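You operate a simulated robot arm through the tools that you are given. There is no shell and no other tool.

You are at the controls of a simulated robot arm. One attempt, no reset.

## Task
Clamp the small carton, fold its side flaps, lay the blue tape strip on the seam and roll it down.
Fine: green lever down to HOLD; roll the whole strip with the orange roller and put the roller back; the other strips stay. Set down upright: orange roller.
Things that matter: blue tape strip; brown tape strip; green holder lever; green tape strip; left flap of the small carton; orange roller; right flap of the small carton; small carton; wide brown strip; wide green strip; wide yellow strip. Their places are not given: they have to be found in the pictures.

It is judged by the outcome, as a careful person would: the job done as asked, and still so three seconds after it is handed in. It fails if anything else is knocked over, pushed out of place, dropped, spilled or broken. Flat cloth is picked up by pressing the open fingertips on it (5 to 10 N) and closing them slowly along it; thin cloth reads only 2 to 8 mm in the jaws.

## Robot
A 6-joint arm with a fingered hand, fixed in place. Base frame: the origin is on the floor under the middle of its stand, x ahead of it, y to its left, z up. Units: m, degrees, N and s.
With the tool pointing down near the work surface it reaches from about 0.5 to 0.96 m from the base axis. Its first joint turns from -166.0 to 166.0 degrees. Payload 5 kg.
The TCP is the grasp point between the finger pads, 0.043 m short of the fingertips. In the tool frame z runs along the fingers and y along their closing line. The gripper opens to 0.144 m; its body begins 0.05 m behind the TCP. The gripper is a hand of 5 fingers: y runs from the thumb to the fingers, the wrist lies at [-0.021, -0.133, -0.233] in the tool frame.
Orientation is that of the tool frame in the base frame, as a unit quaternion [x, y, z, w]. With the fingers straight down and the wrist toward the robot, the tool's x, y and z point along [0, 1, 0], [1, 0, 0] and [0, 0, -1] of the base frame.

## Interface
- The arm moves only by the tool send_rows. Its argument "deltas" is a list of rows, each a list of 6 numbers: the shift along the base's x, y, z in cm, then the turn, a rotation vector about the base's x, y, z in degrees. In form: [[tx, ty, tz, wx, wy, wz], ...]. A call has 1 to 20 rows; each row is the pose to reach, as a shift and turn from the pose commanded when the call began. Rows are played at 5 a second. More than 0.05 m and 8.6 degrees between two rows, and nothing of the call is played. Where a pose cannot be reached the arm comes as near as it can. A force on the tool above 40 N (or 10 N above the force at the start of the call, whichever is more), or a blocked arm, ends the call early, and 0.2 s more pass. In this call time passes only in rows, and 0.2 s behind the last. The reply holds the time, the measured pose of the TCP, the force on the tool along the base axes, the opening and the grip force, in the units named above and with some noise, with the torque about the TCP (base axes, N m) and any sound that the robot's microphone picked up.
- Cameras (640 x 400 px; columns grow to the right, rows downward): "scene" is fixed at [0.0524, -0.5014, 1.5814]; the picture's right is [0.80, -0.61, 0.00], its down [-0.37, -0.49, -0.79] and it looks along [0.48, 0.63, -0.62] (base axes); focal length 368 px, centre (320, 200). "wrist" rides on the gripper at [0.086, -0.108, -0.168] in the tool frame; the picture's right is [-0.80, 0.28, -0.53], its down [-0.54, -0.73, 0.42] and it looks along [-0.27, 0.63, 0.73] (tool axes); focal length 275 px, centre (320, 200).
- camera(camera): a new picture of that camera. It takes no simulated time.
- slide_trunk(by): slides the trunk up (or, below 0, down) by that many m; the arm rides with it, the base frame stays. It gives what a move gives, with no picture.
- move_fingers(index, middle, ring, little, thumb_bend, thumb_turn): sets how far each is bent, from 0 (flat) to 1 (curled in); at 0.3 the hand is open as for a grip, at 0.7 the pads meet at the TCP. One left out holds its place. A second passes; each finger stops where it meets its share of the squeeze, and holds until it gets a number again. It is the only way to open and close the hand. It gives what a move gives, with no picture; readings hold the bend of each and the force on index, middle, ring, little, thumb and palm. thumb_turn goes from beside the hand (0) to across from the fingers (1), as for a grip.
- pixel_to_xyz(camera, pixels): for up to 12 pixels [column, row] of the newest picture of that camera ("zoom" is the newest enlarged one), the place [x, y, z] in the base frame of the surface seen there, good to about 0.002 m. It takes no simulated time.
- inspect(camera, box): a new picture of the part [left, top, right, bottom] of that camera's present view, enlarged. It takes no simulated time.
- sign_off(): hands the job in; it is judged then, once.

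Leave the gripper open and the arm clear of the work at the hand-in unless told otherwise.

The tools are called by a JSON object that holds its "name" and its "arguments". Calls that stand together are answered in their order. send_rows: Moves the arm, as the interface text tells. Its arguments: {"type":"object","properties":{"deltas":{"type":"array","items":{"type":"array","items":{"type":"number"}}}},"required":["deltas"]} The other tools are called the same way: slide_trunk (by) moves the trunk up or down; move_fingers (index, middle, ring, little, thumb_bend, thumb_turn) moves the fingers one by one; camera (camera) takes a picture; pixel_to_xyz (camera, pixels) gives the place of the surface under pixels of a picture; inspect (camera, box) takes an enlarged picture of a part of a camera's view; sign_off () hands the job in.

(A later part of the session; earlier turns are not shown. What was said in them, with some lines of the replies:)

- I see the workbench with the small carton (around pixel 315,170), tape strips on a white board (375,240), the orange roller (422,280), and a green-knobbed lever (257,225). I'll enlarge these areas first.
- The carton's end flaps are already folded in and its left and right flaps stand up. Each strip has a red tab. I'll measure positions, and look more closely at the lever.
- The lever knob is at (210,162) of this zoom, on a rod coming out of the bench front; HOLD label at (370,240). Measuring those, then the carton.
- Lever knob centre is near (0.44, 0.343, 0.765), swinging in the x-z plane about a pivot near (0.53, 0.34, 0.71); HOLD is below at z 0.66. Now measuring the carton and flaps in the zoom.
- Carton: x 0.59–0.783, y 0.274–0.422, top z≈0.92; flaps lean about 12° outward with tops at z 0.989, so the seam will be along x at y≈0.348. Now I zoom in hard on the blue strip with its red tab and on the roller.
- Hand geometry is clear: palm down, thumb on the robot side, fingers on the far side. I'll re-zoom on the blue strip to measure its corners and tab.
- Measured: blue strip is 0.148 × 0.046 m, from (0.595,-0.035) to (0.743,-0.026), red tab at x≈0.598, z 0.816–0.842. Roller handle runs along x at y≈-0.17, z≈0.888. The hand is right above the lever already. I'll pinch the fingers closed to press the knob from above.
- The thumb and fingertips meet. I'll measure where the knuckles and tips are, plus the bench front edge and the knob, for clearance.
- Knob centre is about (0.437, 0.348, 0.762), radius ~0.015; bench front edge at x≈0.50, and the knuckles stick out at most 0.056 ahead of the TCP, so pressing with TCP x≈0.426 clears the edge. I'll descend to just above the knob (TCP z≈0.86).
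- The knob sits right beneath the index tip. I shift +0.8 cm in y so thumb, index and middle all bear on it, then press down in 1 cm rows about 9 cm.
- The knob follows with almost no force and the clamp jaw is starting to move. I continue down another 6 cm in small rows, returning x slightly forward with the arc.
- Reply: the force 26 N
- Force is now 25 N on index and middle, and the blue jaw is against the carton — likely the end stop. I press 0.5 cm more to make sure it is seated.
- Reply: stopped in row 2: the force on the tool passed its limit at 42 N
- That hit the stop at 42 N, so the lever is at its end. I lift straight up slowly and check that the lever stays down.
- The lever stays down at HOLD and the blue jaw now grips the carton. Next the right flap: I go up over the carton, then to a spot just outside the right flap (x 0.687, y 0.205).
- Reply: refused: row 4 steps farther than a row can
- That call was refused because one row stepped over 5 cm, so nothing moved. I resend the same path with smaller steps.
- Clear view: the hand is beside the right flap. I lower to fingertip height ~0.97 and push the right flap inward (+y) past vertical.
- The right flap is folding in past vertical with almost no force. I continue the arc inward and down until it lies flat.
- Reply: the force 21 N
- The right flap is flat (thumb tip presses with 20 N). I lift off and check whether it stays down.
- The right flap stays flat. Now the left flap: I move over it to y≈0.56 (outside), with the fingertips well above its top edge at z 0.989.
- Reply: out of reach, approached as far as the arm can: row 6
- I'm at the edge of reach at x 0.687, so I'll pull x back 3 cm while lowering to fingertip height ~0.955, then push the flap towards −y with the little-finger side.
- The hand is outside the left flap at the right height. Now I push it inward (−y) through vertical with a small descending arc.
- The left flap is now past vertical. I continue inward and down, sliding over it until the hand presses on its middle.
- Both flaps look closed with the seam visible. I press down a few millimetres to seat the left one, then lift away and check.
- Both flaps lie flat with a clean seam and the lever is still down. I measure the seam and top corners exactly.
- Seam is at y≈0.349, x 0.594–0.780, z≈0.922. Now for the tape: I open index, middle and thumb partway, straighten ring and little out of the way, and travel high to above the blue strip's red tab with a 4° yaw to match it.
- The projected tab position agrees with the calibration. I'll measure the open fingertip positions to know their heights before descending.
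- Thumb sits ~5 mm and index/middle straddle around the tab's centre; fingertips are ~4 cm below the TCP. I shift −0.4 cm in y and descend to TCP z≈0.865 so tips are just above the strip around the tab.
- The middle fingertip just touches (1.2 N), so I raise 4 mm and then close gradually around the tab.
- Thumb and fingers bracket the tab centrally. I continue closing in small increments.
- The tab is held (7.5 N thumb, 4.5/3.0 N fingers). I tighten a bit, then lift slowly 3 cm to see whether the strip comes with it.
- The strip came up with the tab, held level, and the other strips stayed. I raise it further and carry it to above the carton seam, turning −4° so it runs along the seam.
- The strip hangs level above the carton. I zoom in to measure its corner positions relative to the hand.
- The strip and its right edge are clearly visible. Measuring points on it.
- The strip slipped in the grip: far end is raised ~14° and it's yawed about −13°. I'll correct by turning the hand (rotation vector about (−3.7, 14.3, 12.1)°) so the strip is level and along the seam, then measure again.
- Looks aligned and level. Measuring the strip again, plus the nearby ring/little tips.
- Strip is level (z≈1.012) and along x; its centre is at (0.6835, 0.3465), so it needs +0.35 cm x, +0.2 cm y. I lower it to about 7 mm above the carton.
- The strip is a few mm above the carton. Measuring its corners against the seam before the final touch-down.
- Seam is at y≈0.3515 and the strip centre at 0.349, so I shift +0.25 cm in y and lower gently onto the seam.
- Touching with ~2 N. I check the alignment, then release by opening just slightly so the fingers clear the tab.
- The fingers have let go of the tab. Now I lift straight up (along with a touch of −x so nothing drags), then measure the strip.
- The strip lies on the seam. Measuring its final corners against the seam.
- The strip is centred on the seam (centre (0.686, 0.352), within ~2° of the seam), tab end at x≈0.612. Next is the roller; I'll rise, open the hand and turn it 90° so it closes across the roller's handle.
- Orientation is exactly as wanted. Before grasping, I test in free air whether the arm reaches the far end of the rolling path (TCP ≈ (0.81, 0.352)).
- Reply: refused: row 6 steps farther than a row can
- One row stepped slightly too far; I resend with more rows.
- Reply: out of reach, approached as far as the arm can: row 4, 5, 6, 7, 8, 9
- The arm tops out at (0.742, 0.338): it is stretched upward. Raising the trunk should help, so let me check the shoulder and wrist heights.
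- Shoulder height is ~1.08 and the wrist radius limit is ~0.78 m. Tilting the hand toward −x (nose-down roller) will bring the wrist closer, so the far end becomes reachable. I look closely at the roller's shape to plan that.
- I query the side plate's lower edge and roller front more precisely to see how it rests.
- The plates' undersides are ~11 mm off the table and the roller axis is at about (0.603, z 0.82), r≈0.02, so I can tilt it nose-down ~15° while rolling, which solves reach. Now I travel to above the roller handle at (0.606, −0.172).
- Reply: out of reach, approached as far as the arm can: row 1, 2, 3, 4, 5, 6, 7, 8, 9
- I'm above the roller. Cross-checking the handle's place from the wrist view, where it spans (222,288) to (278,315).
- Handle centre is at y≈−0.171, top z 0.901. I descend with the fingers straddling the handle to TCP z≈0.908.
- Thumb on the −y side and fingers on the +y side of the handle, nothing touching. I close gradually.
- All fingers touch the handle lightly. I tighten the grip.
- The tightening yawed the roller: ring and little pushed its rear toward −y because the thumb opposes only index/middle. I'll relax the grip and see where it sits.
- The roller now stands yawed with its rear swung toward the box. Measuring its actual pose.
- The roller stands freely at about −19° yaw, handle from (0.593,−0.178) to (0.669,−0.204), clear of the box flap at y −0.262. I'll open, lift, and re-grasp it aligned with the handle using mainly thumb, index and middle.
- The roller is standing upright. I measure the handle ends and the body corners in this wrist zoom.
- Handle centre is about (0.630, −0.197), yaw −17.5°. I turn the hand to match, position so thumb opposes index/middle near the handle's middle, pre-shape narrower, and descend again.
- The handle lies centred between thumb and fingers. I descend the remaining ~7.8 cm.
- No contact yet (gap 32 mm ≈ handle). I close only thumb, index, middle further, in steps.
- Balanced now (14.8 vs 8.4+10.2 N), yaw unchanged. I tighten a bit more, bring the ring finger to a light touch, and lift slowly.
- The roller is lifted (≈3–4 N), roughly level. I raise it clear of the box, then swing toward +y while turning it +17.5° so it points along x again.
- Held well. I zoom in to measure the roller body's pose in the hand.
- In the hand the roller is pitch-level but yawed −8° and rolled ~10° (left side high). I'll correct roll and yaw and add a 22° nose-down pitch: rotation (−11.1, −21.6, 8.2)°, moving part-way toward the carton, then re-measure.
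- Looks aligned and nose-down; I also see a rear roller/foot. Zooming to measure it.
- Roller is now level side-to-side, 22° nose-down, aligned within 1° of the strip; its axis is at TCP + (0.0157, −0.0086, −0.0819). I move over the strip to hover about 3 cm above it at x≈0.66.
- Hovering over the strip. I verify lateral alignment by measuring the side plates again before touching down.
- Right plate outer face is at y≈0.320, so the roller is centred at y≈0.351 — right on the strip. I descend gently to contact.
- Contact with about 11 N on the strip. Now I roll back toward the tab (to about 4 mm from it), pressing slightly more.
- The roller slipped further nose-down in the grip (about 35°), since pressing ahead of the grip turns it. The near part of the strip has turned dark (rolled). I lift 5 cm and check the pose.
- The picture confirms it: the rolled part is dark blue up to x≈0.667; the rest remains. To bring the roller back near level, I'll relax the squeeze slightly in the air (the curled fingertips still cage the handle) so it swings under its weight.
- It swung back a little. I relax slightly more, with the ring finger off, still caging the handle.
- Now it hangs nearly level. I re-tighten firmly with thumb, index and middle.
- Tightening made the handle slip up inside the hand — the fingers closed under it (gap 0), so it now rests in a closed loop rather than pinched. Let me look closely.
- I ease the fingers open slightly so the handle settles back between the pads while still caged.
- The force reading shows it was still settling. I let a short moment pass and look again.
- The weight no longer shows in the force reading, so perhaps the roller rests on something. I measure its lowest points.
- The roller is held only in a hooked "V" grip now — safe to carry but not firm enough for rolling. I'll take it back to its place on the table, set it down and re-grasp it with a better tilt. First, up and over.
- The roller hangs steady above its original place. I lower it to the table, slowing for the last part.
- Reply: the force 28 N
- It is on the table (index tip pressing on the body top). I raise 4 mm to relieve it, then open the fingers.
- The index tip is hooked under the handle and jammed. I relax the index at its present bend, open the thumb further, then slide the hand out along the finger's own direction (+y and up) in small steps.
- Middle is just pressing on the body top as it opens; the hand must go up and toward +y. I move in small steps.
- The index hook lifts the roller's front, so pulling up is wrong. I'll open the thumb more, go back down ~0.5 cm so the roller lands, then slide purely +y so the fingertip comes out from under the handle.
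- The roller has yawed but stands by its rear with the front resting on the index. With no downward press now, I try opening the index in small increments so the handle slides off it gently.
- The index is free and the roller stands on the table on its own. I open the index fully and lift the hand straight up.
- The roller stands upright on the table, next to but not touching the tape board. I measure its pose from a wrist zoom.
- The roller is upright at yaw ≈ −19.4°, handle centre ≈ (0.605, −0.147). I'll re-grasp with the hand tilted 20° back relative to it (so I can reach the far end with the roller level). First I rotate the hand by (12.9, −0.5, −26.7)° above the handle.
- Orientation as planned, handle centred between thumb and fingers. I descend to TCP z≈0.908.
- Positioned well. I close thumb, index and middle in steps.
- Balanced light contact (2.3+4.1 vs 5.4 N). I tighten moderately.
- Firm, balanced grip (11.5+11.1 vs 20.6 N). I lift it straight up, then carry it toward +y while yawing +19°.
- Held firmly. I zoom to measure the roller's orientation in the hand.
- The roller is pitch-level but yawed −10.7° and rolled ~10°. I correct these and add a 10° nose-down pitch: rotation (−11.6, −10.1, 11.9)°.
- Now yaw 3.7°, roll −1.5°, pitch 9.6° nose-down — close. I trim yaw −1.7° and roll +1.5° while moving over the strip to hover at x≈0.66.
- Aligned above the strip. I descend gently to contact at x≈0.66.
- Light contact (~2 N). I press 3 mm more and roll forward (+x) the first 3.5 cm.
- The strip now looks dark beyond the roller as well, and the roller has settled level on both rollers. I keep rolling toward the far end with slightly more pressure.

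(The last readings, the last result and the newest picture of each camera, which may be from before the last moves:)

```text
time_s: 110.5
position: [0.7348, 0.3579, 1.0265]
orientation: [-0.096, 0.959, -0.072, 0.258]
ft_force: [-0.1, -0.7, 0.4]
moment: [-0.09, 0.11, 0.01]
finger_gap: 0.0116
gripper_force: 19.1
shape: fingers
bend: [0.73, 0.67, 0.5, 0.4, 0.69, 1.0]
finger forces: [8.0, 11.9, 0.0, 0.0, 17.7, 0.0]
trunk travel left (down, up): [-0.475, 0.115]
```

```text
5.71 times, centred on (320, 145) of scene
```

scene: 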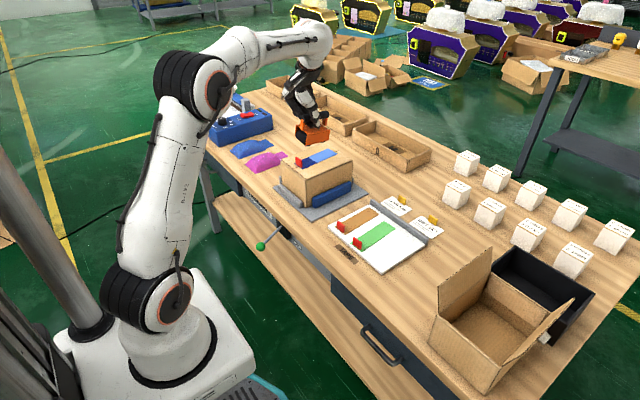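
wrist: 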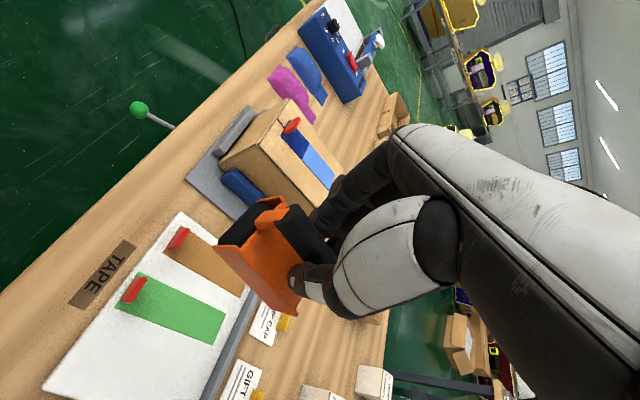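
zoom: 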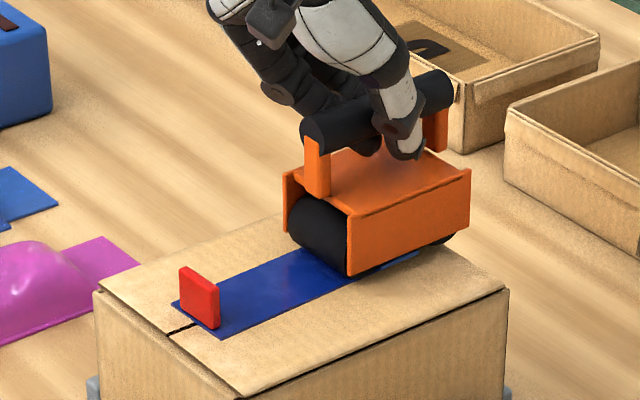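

The rolled (dark) part now extends under the roller. For the last stretch I tilt it nose-down by 8° as the rear leaves the carton edge, and roll to x≈0.767, past the strip's end.

{"name": "send_rows", "arguments": {"deltas": [[0.4, 0.01, 0, 0, -2, 0], [0.8, 0.03, 0, 0, -4, 0], [1.3, 0.04, 0, 0, -6, 0], [1.8, 0.06, 0, 0, -8, 0], [2.4, 0.08, 0, 0, -8, 0], [3.0, 0.1, 0, 0, -8, 0], [3.6, 0.12, 0, 0, -8, 0], [4.1, 0.14, 0, 0, -8, 0]]}}

{"name": "inspect", "arguments": {"camera": "scene", "box": [285, 100, 365, 180]}}

```text
time_s: 112.2
position: [0.7762, 0.3594, 1.0254]
orientation: [-0.09, 0.939, -0.079, 0.323]
ft_force: [1.6, -0.6, -2.0]
moment: [-0.13, 0.03, 0.05]
finger_gap: 0.01
gripper_force: 19.9
shape: fingers
bend: [0.73, 0.67, 0.5, 0.4, 0.69, 1.0]
finger forces: [10.4, 11.5, 0.0, 0.0, 17.4, 0.0]
trunk travel left (down, up): [-0.475, 0.115]
```

```text
5.00 times, centred on (325, 140) of scene
```

zoom: 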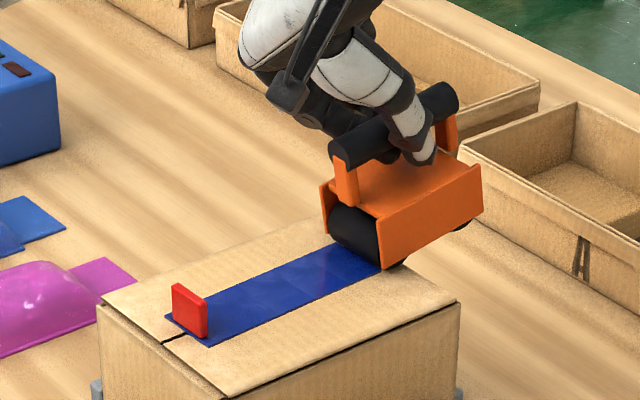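

The whole visible strip is dark now. I lift the roller off and inspect the entire strip.

{"name": "send_rows", "arguments": {"deltas": [[0, 0, 1, 0, 0, 0], [0, 0, 3, 0, 0, 0], [-1, -2, 7, 0, 0, 0], [-2, -5, 10, 0, 0, 0], [-3, -9, 11, 0, 0, 0]]}}

{"name": "inspect", "arguments": {"camera": "scene", "box": [280, 120, 360, 190]}}

{"name": "camera", "arguments": {"camera": "scene"}}

```text
time_s: 113.5
position: [0.7455, 0.2678, 1.1381]
orientation: [-0.091, 0.938, -0.078, 0.324]
ft_force: [-0.4, -0.4, -3.9]
moment: [-0.04, 0.04, 0.01]
finger_gap: 0.0101
gripper_force: 18.4
shape: fingers
bend: [0.73, 0.67, 0.5, 0.4, 0.7, 1.0]
finger forces: [9.6, 9.9, 0.1, 0.0, 17.7, 0.0]
trunk travel left (down, up): [-0.475, 0.115]
```

```text
5.71 times, centred on (320, 155) of scene
```

zoom: 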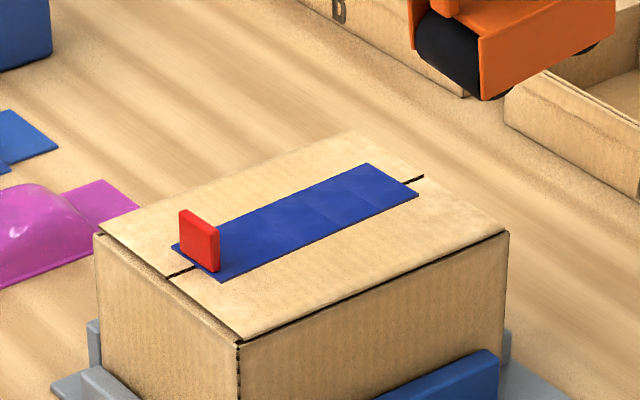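

```text
taken
```

scene: 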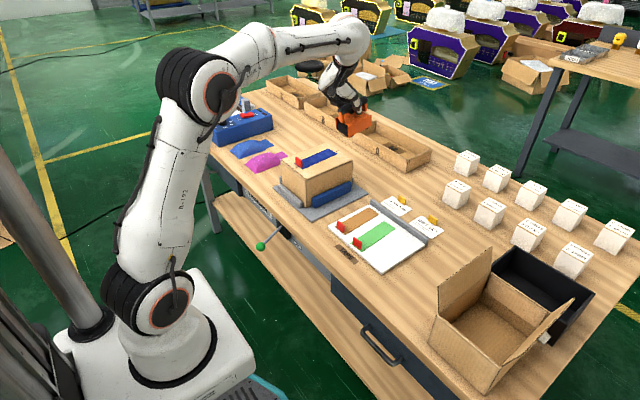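

All of the strip is dark. A closer zoom to make sure no segment remains lighter.

{"name": "inspect", "arguments": {"camera": "scene", "box": [298, 142, 342, 176]}}

```text
11.76 times, centred on (320, 159) of scene
```

zoom: 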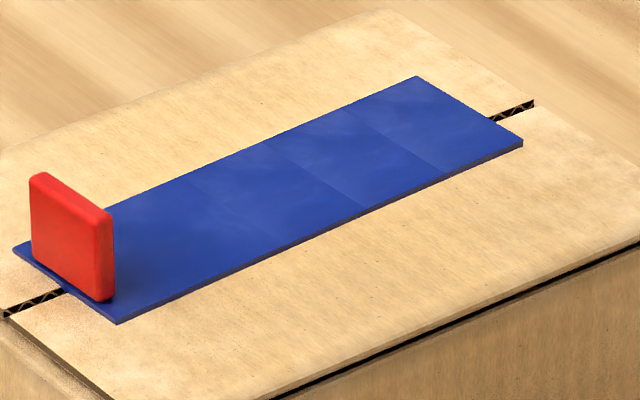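

All segments are uniformly dark: fully rolled. Checking that the strip hasn't shifted, and measuring the roller's pose in hand for putting it back.

{"name": "pixel_to_xyz", "arguments": {"camera": "zoom", "pixels": [[118, 320], [522, 143], [416, 79], [16, 250], [10, 312], [530, 104]]}}

{"name": "inspect", "arguments": {"camera": "scene", "box": [325, 95, 385, 145]}}

```text
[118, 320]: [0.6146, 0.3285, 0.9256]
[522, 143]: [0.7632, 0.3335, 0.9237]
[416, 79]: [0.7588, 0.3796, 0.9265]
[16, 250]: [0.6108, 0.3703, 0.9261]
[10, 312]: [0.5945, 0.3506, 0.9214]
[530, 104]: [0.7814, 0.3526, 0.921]
```

```text
8.00 times, centred on (355, 120) of scene
```

zoom: 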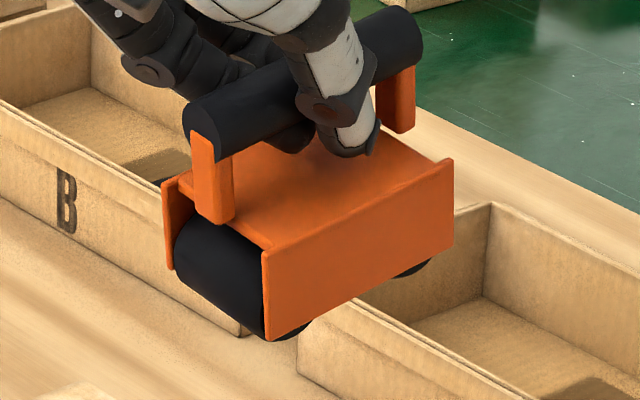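

{"name": "pixel_to_xyz", "arguments": {"camera": "zoom", "pixels": [[267, 255], [270, 336], [450, 165], [450, 243], [165, 185], [174, 265], [290, 330], [415, 268], [205, 260], [240, 305]]}}

```text
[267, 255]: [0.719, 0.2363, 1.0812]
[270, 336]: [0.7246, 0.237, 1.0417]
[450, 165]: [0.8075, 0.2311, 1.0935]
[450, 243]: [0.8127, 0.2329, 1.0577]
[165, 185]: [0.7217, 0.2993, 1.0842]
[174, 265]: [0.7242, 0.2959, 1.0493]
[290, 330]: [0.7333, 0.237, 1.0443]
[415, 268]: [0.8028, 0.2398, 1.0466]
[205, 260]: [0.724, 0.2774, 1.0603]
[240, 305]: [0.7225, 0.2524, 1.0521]
```

The strip is unmoved and centred. Now I carry the roller back, levelling it (rotation (−4.4, 9.2, 1.6)°), to above its original spot.

{"name": "send_rows", "arguments": {"deltas": [[-1, -3.5, 1, -0.5, 1, 0.2], [-2, -7.5, 1, -1, 2, 0.4], [-3.2, -11.5, 1, -1.5, 3, 0.6], [-4.4, -15.5, 1, -2, 4, 0.8], [-5.6, -19.5, 1, -2.5, 5, 1], [-6.8, -23.5, 1, -3, 6, 1.2], [-8, -27.5, 1, -3.5, 7, 1.4], [-9.2, -31.5, 1, -4, 8, 1.6], [-10.4, -35.5, 1, -4.4, 9.2, 1.6], [-11.6, -39.5, 0, -4.4, 9.2, 1.6], [-12.5, -43.2, -2, -4.4, 9.2, 1.6], [-12.5, -43.2, -6, -4.4, 9.2, 1.6], [-12.5, -43.2, -10, -4.4, 9.2, 1.6], [-12.5, -43.2, -14, -4.4, 9.2, 1.6], [-12.5, -43.2, -18, -4.4, 9.2, 1.6]]}}

{"name": "inspect", "arguments": {"camera": "scene", "box": [370, 200, 490, 310]}}

{"name": "camera", "arguments": {"camera": "wrist"}}

```text
time_s: 116.7
position: [0.6377, -0.1383, 0.9673]
orientation: [-0.112, 0.959, -0.114, 0.233]
ft_force: [-0.1, -0.8, -2.4]
moment: [0.0, 0.0, 0.01]
finger_gap: 0.0095
gripper_force: 18.8
shape: fingers
bend: [0.73, 0.67, 0.5, 0.4, 0.71, 1.0]
finger forces: [9.4, 9.8, 0.1, 0.1, 17.6, 0.0]
out of reach, approached as far as the arm can: row 11, 12, 13, 14, 15
trunk travel left (down, up): [-0.475, 0.115]
```

```text
3.64 times, centred on (430, 255) of scene
```

zoom: 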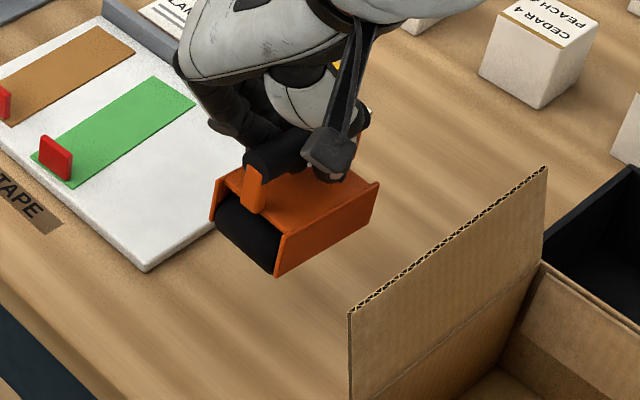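

```text
taken
```

wrist: 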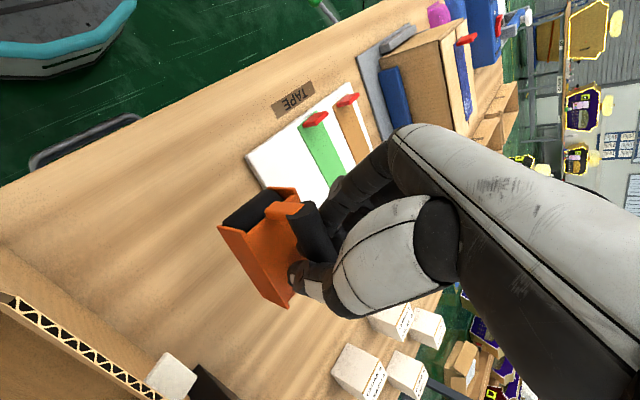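

The arm couldn't reach the last bit in this orientation (stopped at (0.638, −0.138), z 0.967). I look at the arm's configuration before adjusting.

{"name": "camera", "arguments": {"camera": "scene"}}

{"name": "inspect", "arguments": {"camera": "scene", "box": [395, 225, 455, 285]}}

```text
taken
```

scene: 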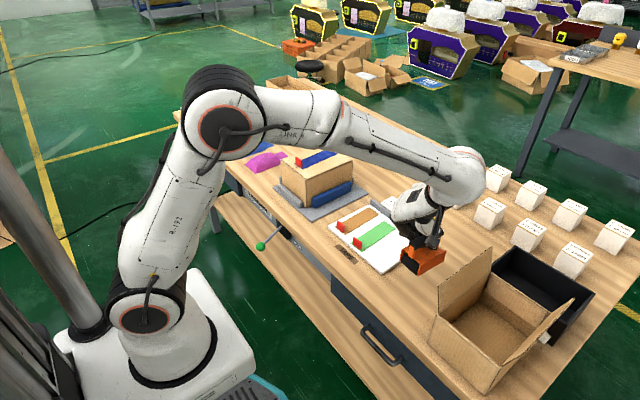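

```text
6.67 times, centred on (425, 255) of scene
```

zoom: 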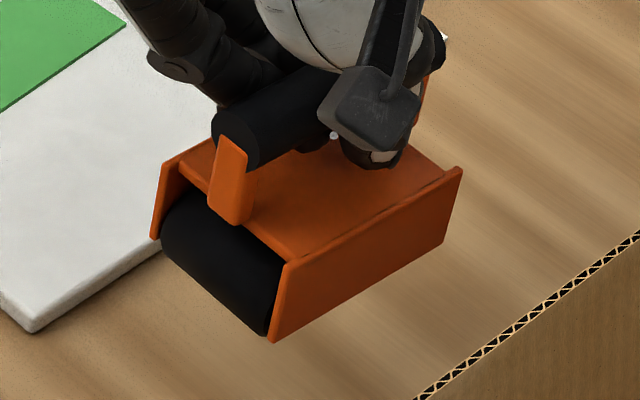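

The arm isn't stretched, so it's a wrist-joint limit in this orientation. I try moving to the spot with the hand yawed −10°, which should ease that joint.

{"name": "send_rows", "arguments": {"deltas": [[0, 0, 1, 0, 0, -4], [-0.5, -0.8, 1, 0, 0, -8], [-1, -1.6, 1, 0, 0, -10], [-1.7, -2.7, 1, 0, 0, -10], [-1.7, -2.7, 1, 0, 0, -10]]}}

{"name": "inspect", "arguments": {"camera": "scene", "box": [370, 200, 490, 310]}}

```text
time_s: 117.8
position: [0.6219, -0.1643, 0.9788]
orientation: [-0.038, 0.963, -0.123, 0.235]
ft_force: [0.5, -0.3, -3.7]
moment: [-0.01, 0.02, 0.0]
finger_gap: 0.0096
gripper_force: 18.4
shape: fingers
bend: [0.73, 0.67, 0.5, 0.4, 0.71, 1.0]
finger forces: [9.1, 9.9, 0.0, 0.1, 17.6, 0.0]
trunk travel left (down, up): [-0.475, 0.115]
```

```text
3.64 times, centred on (430, 255) of scene
```

zoom: 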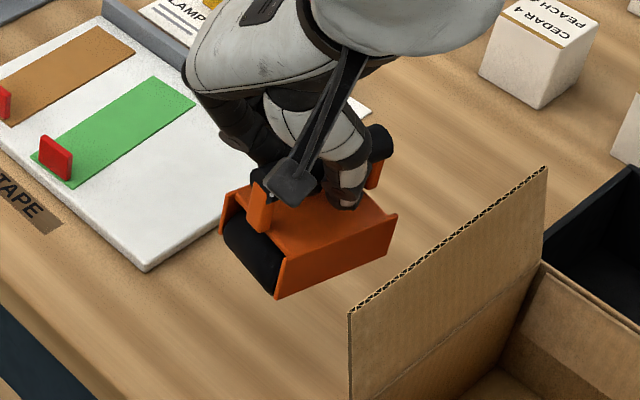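

Reachable with that yaw. Measuring the roller's tilt and position here.

{"name": "inspect", "arguments": {"camera": "scene", "box": [395, 240, 447, 290]}}

```text
8.00 times, centred on (421, 265) of scene
```

zoom: 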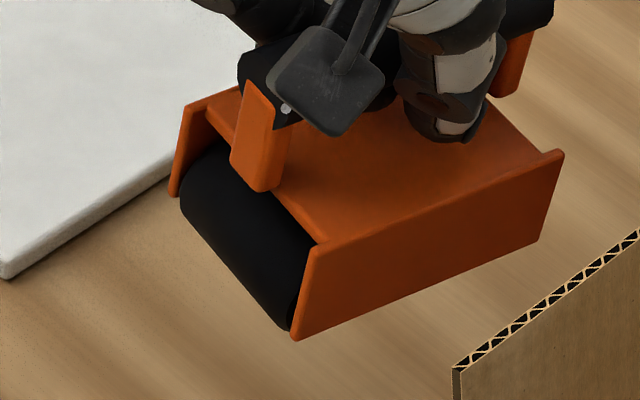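

{"name": "pixel_to_xyz", "arguments": {"camera": "zoom", "pixels": [[315, 248], [296, 336], [560, 155], [537, 240], [188, 108], [172, 192], [285, 320], [200, 200], [240, 260], [250, 95]]}}

```text
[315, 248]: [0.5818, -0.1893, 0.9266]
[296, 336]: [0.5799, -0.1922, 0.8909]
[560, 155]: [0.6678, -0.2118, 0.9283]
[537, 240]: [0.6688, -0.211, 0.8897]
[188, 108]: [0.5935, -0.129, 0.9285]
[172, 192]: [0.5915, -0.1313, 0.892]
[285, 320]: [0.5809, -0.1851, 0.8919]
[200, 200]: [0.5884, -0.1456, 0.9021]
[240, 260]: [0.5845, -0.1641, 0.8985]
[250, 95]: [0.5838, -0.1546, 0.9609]
```

It is level, front axis at (0.604, −0.163), body centre ≈ (0.630, −0.169) versus (0.630, −0.173) originally, yaw −13°. I try yawing +5° closer to its original heading while shifting −0.4 cm in y.

{"name": "send_rows", "arguments": {"deltas": [[0, -0.2, -1, 0, 0, 2.5], [0, -0.4, -2, 0, 0, 5], [0, -0.4, -3, 0, 0, 5]]}}

```text
time_s: 118.7
position: [0.6298, -0.1574, 0.9528]
orientation: [-0.077, 0.962, -0.118, 0.235]
ft_force: [0.2, -0.1, -3.4]
moment: [0.06, 0.07, -0.01]
finger_gap: 0.0096
gripper_force: 18.1
shape: fingers
bend: [0.73, 0.67, 0.5, 0.4, 0.71, 1.0]
finger forces: [9.2, 9.8, 0.0, 0.0, 17.5, 0.0]
out of reach, approached as far as the arm can: row 2, 3
trunk travel left (down, up): [-0.475, 0.115]
```

That is past the limit, so I return to the reachable yaw and lower toward the table.

{"name": "send_rows", "arguments": {"deltas": [[-0.2, -0.2, 0.5, 0, 0, -3], [-0.8, -0.8, 0.5, 0, 0, -6], [-0.8, -0.9, -1, 0, 0, -6], [-0.8, -0.9, -2.5, 0, 0, -6], [-0.8, -0.9, -3.5, 0, 0, -6]]}}

{"name": "inspect", "arguments": {"camera": "scene", "box": [370, 210, 480, 310]}}

```text
time_s: 119.8
position: [0.6225, -0.1687, 0.9171]
orientation: [-0.03, 0.963, -0.125, 0.235]
ft_force: [0.0, -0.4, -3.1]
moment: [0.0, 0.02, -0.03]
finger_gap: 0.0095
gripper_force: 18.2
shape: fingers
bend: [0.73, 0.67, 0.5, 0.4, 0.71, 1.0]
finger forces: [9.1, 9.9, 0.1, 0.1, 17.5, 0.1]
trunk travel left (down, up): [-0.475, 0.115]
```

```text
4.00 times, centred on (425, 260) of scene
```

zoom: 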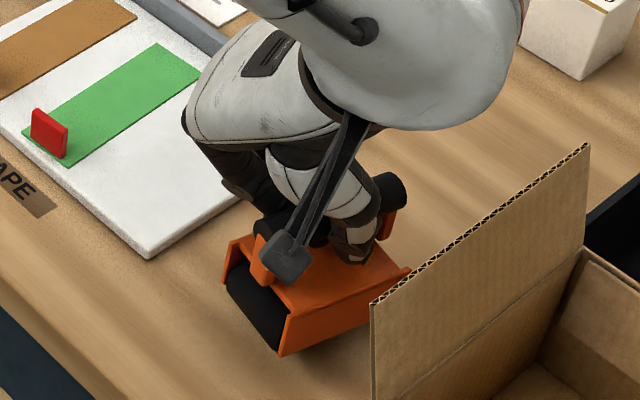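

The roller is ~1.5 cm above the table, clear of the flap and the board. I lower it gently until it touches.

{"name": "send_rows", "arguments": {"deltas": [[0, 0, -0.7, 0, 0, 0], [0, 0, -1.2, 0, 0, 0], [0, 0, -1.5, 0, 0, 0], [0, 0, -1.7, 0, 0, 0]]}}

{"name": "inspect", "arguments": {"camera": "scene", "box": [395, 240, 455, 300]}}

```text
time_s: 120.8
position: [0.6212, -0.1682, 0.9004]
orientation: [-0.029, 0.964, -0.126, 0.234]
ft_force: [0.1, 0.5, -3.2]
moment: [0.03, 0.04, 0.02]
finger_gap: 0.0097
gripper_force: 18.6
shape: fingers
bend: [0.73, 0.67, 0.5, 0.4, 0.71, 1.0]
finger forces: [9.1, 10.0, 0.0, 0.0, 17.5, 0.0]
trunk travel left (down, up): [-0.475, 0.115]
```

```text
6.67 times, centred on (425, 270) of scene
```

zoom: 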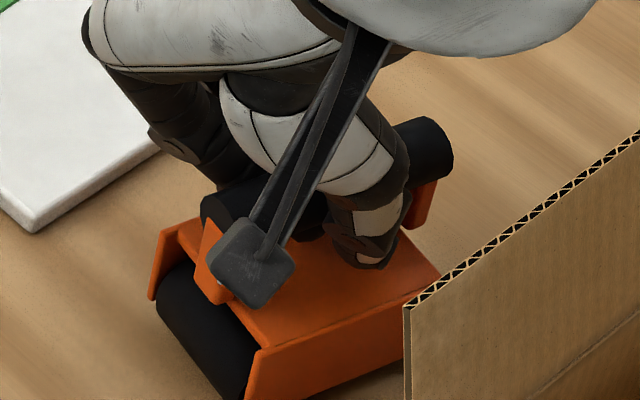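

Not touching yet (force unchanged at −3.2 N). I continue down in 1–2 mm steps.

{"name": "send_rows", "arguments": {"deltas": [[0, 0, -0.2, 0, 0, 0], [0, 0, -0.35, 0, 0, 0], [0, 0, -0.5, 0, 0, 0]]}}

```text
time_s: 121.7
position: [0.6221, -0.1674, 0.8991]
orientation: [-0.03, 0.963, -0.127, 0.234]
ft_force: [-1.3, -1.1, 11.3]
moment: [-0.08, -0.14, -0.02]
finger_gap: 0.008
gripper_force: 15.7
shape: fingers
bend: [0.73, 0.71, 0.5, 0.4, 0.71, 1.0]
finger forces: [6.3, 8.3, 0.1, 0.0, 16.7, 0.0]
trunk travel left (down, up): [-0.475, 0.115]
```

Touchdown (11 N). I relieve it by 2.5 mm, then open the fingers gradually and watch for hooking.

{"name": "send_rows", "arguments": {"deltas": [[0, 0, 0.25, 0, 0, 0]]}}

{"name": "move_fingers", "arguments": {"index": 0.68, "middle": 0.65, "thumb_bend": 0.67}}

{"name": "move_fingers", "arguments": {"index": 0.63, "middle": 0.61, "thumb_bend": 0.62}}

{"name": "inspect", "arguments": {"camera": "wrist", "box": [200, 160, 400, 340]}}

{"name": "inspect", "arguments": {"camera": "scene", "box": [395, 240, 455, 300]}}

```text
time_s: 122.0
position: [0.6203, -0.1653, 0.8972]
orientation: [-0.029, 0.964, -0.126, 0.232]
ft_force: [0.5, -0.1, 5.4]
moment: [-0.06, -0.06, 0.04]
finger_gap: 0.0076
gripper_force: 17.1
shape: fingers
bend: [0.73, 0.71, 0.5, 0.4, 0.71, 1.0]
finger forces: [7.9, 9.1, 0.1, 0.1, 16.9, 0.0]
trunk travel left (down, up): [-0.475, 0.115]
```

```text
time_s: 123.0
position: [0.6204, -0.1664, 0.8975]
orientation: [-0.03, 0.964, -0.127, 0.232]
ft_force: [-0.1, -1.2, 0.1]
moment: [-0.01, 0.0, -0.04]
finger_gap: 0.0158
gripper_force: 2.5
shape: fingers
bend: [0.69, 0.65, 0.5, 0.4, 0.66, 1.0]
finger forces: [2.9, 0.0, 0.1, 0.1, 1.4, 0.1]
trunk travel left (down, up): [-0.475, 0.115]
```

```text
time_s: 124.0
position: [0.6211, -0.167, 0.899]
orientation: [-0.03, 0.964, -0.127, 0.233]
ft_force: [-0.6, -0.8, 10.2]
moment: [-0.07, -0.08, 0.02]
finger_gap: 0.0256
gripper_force: 4.6
shape: fingers
bend: [0.67, 0.61, 0.5, 0.4, 0.62, 1.0]
finger forces: [9.5, 0.1, 0.0, 0.0, 0.0, 0.1]
trunk travel left (down, up): [-0.475, 0.115]
```

```text
2.22 times, centred on (300, 250) of wrist
```

zoom: 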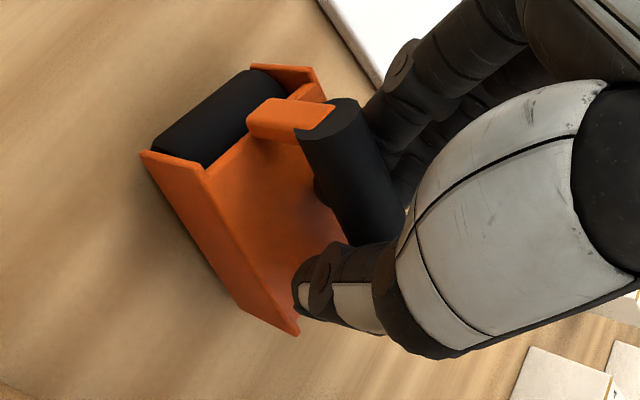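

```text
6.67 times, centred on (425, 270) of scene
```

zoom: 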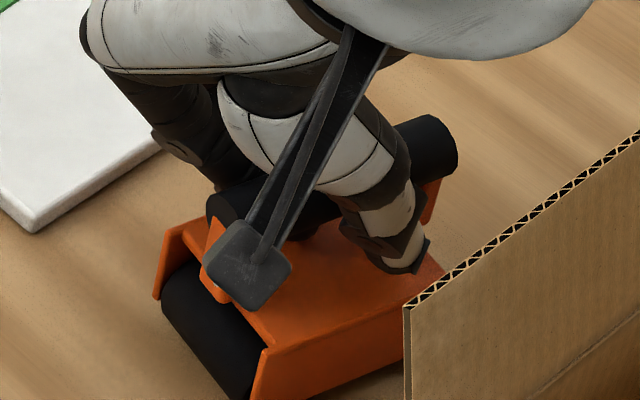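

The index tip presses on the body top as it opens. I raise the hand 5 mm, then open further.

{"name": "send_rows", "arguments": {"deltas": [[0, 0.1, 0.3, 0, 0, 0], [0, 0.2, 0.6, 0, 0, 0]]}}

{"name": "move_fingers", "arguments": {"index": 0.58, "middle": 0.55, "thumb_bend": 0.56}}

{"name": "inspect", "arguments": {"camera": "wrist", "box": [200, 160, 400, 340]}}

{"name": "inspect", "arguments": {"camera": "scene", "box": [395, 240, 455, 300]}}

```text
time_s: 124.7
position: [0.6213, -0.165, 0.9041]
orientation: [-0.03, 0.964, -0.124, 0.234]
ft_force: [-0.3, -0.5, -0.1]
moment: [-0.03, -0.05, 0.0]
finger_gap: 0.0332
gripper_force: 0.2
shape: fingers
bend: [0.63, 0.61, 0.5, 0.4, 0.62, 1.0]
finger forces: [0.1, 0.0, 0.0, 0.1, 0.0, 0.0]
trunk travel left (down, up): [-0.475, 0.115]
```

```text
time_s: 125.7
position: [0.6205, -0.1649, 0.9035]
orientation: [-0.029, 0.964, -0.125, 0.234]
ft_force: [-0.6, -0.8, 7.2]
moment: [0.05, -0.08, 0.0]
finger_gap: 0.0487
gripper_force: 3.8
shape: fingers
bend: [0.6, 0.55, 0.5, 0.4, 0.56, 1.0]
finger forces: [7.1, 0.0, 0.1, 0.0, 0.0, 0.1]
trunk travel left (down, up): [-0.475, 0.115]
```

```text
2.22 times, centred on (300, 250) of wrist
```

zoom: 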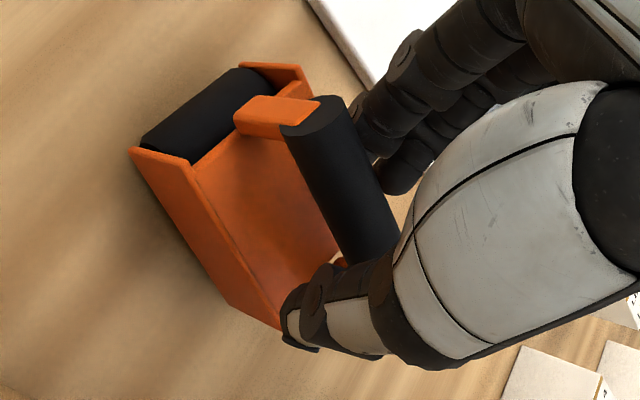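

```text
6.67 times, centred on (425, 270) of scene
```

zoom: 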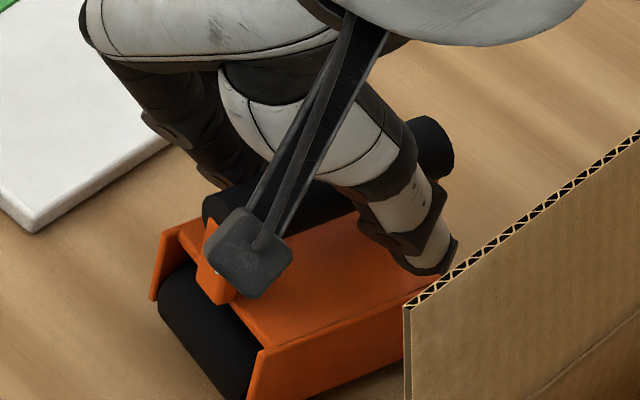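

The index is out on the +y side. I raise another centimetre, open fully and lift clear.

{"name": "send_rows", "arguments": {"deltas": [[0, 0, 0.5, 0, 0, 0], [0, 0, 1, 0, 0, 0]]}}

{"name": "move_fingers", "arguments": {"index": 0.48, "middle": 0.48, "ring": 0.45, "thumb_bend": 0.5}}

{"name": "send_rows", "arguments": {"deltas": [[0, 0, 2, 0, 0, 0], [0, 0, 5, 0, 0, 0], [0, 0, 9, 0, 0, 0], [0, 0, 13, 0, 0, 0], [0, 1, 17, 0, 0, 0]]}}

{"name": "inspect", "arguments": {"camera": "scene", "box": [380, 230, 470, 310]}}

{"name": "camera", "arguments": {"camera": "wrist"}}

```text
time_s: 126.2
position: [0.6222, -0.1661, 0.9135]
orientation: [-0.031, 0.964, -0.125, 0.233]
ft_force: [-0.3, 1.5, -0.1]
moment: [-0.02, -0.03, 0.04]
finger_gap: 0.0546
gripper_force: 0.1
shape: fingers
bend: [0.57, 0.55, 0.5, 0.4, 0.56, 1.0]
finger forces: [0.0, 0.0, 0.0, 0.0, 0.0, 0.0]
trunk travel left (down, up): [-0.475, 0.115]
```

```text
time_s: 127.2
position: [0.622, -0.1664, 0.9154]
orientation: [-0.031, 0.963, -0.125, 0.237]
ft_force: [-0.4, 0.1, -0.1]
moment: [0.0, -0.02, -0.02]
finger_gap: 0.0813
gripper_force: 0.0
shape: fingers
bend: [0.48, 0.48, 0.45, 0.4, 0.5, 1.0]
finger forces: [0.1, 0.1, 0.0, 0.0, 0.0, 0.0]
trunk travel left (down, up): [-0.475, 0.115]
```

```text
time_s: 128.4
position: [0.6229, -0.1545, 1.0848]
orientation: [-0.031, 0.964, -0.125, 0.235]
ft_force: [0.2, -0.3, 0.1]
moment: [0.01, -0.01, 0.0]
finger_gap: 0.0815
gripper_force: 0.1
shape: fingers
bend: [0.48, 0.48, 0.45, 0.4, 0.5, 1.0]
finger forces: [0.0, 0.0, 0.0, 0.1, 0.0, 0.0]
trunk travel left (down, up): [-0.475, 0.115]
```

```text
5.00 times, centred on (425, 270) of scene
```

zoom: 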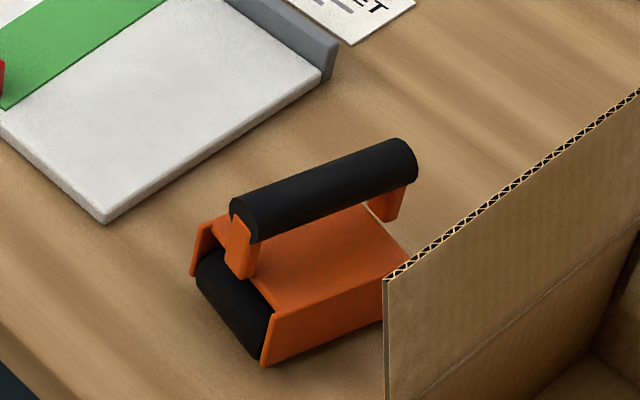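

```text
taken
```

wrist: 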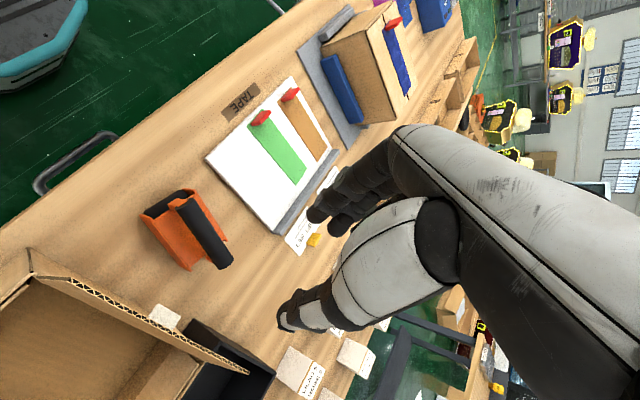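

The roller stands upright close to its old place. I measure it and compare.

{"name": "pixel_to_xyz", "arguments": {"camera": "zoom", "pixels": [[272, 312], [263, 362], [385, 265], [205, 225], [193, 275], [240, 205], [400, 150], [320, 178], [330, 280], [235, 335], [390, 320]]}}

{"name": "pixel_to_xyz", "arguments": {"camera": "wrist", "pixels": [[185, 205], [205, 235], [222, 262], [145, 218], [190, 192], [185, 265], [228, 240]]}}

```text
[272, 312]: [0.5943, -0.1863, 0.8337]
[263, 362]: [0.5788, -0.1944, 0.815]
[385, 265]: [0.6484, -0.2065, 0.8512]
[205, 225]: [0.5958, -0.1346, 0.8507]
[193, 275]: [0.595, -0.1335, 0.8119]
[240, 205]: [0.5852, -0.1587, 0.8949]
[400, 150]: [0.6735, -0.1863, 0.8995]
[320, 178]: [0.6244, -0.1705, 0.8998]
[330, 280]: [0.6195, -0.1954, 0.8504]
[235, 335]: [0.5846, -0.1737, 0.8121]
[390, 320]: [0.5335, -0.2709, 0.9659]
```

```text
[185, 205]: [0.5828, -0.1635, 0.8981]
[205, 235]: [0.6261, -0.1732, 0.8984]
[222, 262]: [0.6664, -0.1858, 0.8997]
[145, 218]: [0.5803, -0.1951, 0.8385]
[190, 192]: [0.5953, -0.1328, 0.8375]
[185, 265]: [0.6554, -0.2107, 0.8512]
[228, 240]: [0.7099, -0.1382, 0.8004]
```

Handle centre is (0.628, −0.173), within ~4 mm of where it started, upright. I open the hand fully and move the arm up and away from the work.

{"name": "move_fingers", "arguments": {"index": 0.3, "middle": 0.3, "ring": 0.3, "little": 0.3, "thumb_bend": 0.3}}

{"name": "send_rows", "arguments": {"deltas": [[0, 1, 4, 0, 0, 0], [-1, 3, 8, 0, 0, 0], [-3, 6, 11, 0, 0, 0], [-6, 8, 13, 0, 0, 0], [-9, 10, 14, 0, 0, 0], [-12, 12, 14, 0, 0, 0]]}}

{"name": "camera", "arguments": {"camera": "scene"}}

{"name": "inspect", "arguments": {"camera": "scene", "box": [230, 110, 390, 270]}}

{"name": "inspect", "arguments": {"camera": "scene", "box": [330, 180, 490, 310]}}

```text
time_s: 129.4
position: [0.6232, -0.1546, 1.085]
orientation: [-0.031, 0.964, -0.124, 0.235]
ft_force: [-0.5, -0.7, 0.3]
moment: [0.01, 0.06, -0.02]
finger_gap: 0.1492
gripper_force: 0.2
shape: fingers
bend: [0.3, 0.3, 0.3, 0.3, 0.3, 0.98]
finger forces: [0.0, 0.0, 0.0, 0.0, 0.0, 0.0]
trunk travel left (down, up): [-0.475, 0.115]
```

```text
time_s: 130.8
position: [0.4998, -0.0335, 1.2274]
orientation: [-0.03, 0.964, -0.126, 0.234]
ft_force: [0.7, 0.1, 0.0]
moment: [0.0, 0.02, -0.01]
finger_gap: 0.1491
gripper_force: 0.1
shape: fingers
bend: [0.3, 0.3, 0.3, 0.3, 0.3, 0.98]
finger forces: [0.0, 0.0, 0.0, 0.0, 0.1, 0.0]
trunk travel left (down, up): [-0.475, 0.115]
```

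```text
taken
```

scene: 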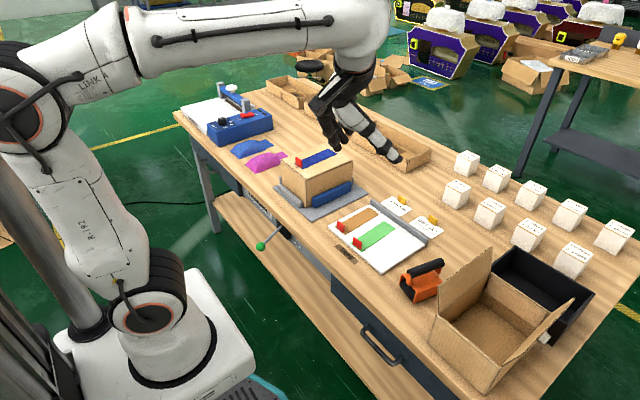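

```text
2.50 times, centred on (310, 190) of scene
```

zoom: 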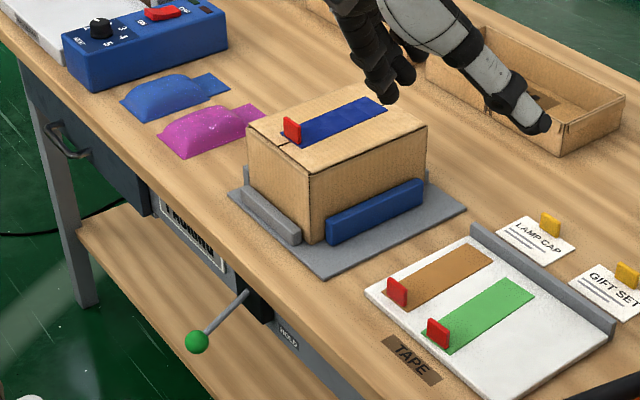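

```text
3.08 times, centred on (410, 245) of scene
```

zoom: 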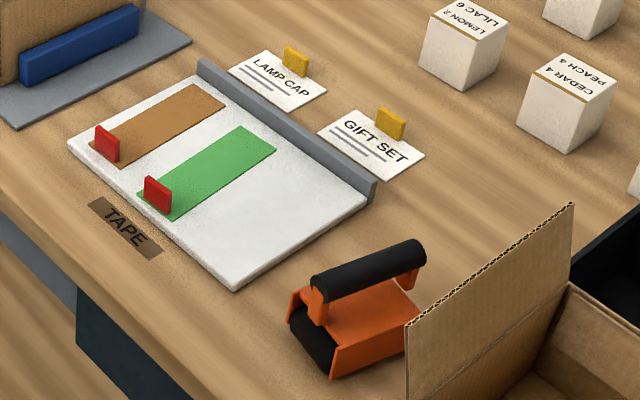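

Everything checks out:
- The lever is at HOLD and the jaw is on the carton.
- Both flaps are flat, and the blue strip is on the seam and fully rolled.
- The other strips and the board are unmoved.
- The roller is upright in its place, turned about 13° from its original heading.
- The hand is open and clear of the work.

I hand the job in.

{"name": "sign_off", "arguments": {}}

```text
The job is handed in.
```

The job is done and handed in: the small carton is clamped, closed and taped, and the orange roller is back in its place. I checked these in the last pictures before handing in:

- **Clamp:** the green lever is down at HOLD, pressed to its end stop, and the blue jaw is tight against the carton.
- **Flaps:** the left and right flaps lie flat and meet at the seam.
- **Tape:** the blue strip covers the seam, within about 3° of straight. Its whole length turned dark blue as it was rolled, which I took as the sign that it was pressed down.
- **Roller:** it stands upright, with its handle about 4 mm from where it started. It is turned about 13° from its original heading because the arm could not reach that spot at the original angle.
- **Other strips:** the brown and green strips, the tape board and the cards show no movement. I never located the three wide strips in the pictures, so I could not check those.

The roller slipped in the hand partway through, so I set it back on the table once and picked it up again before finishing the far end of the strip. The fingertips also caught under its handle while letting go that time, but it did not fall or tip over. The hand is open and the arm is clear of the work.
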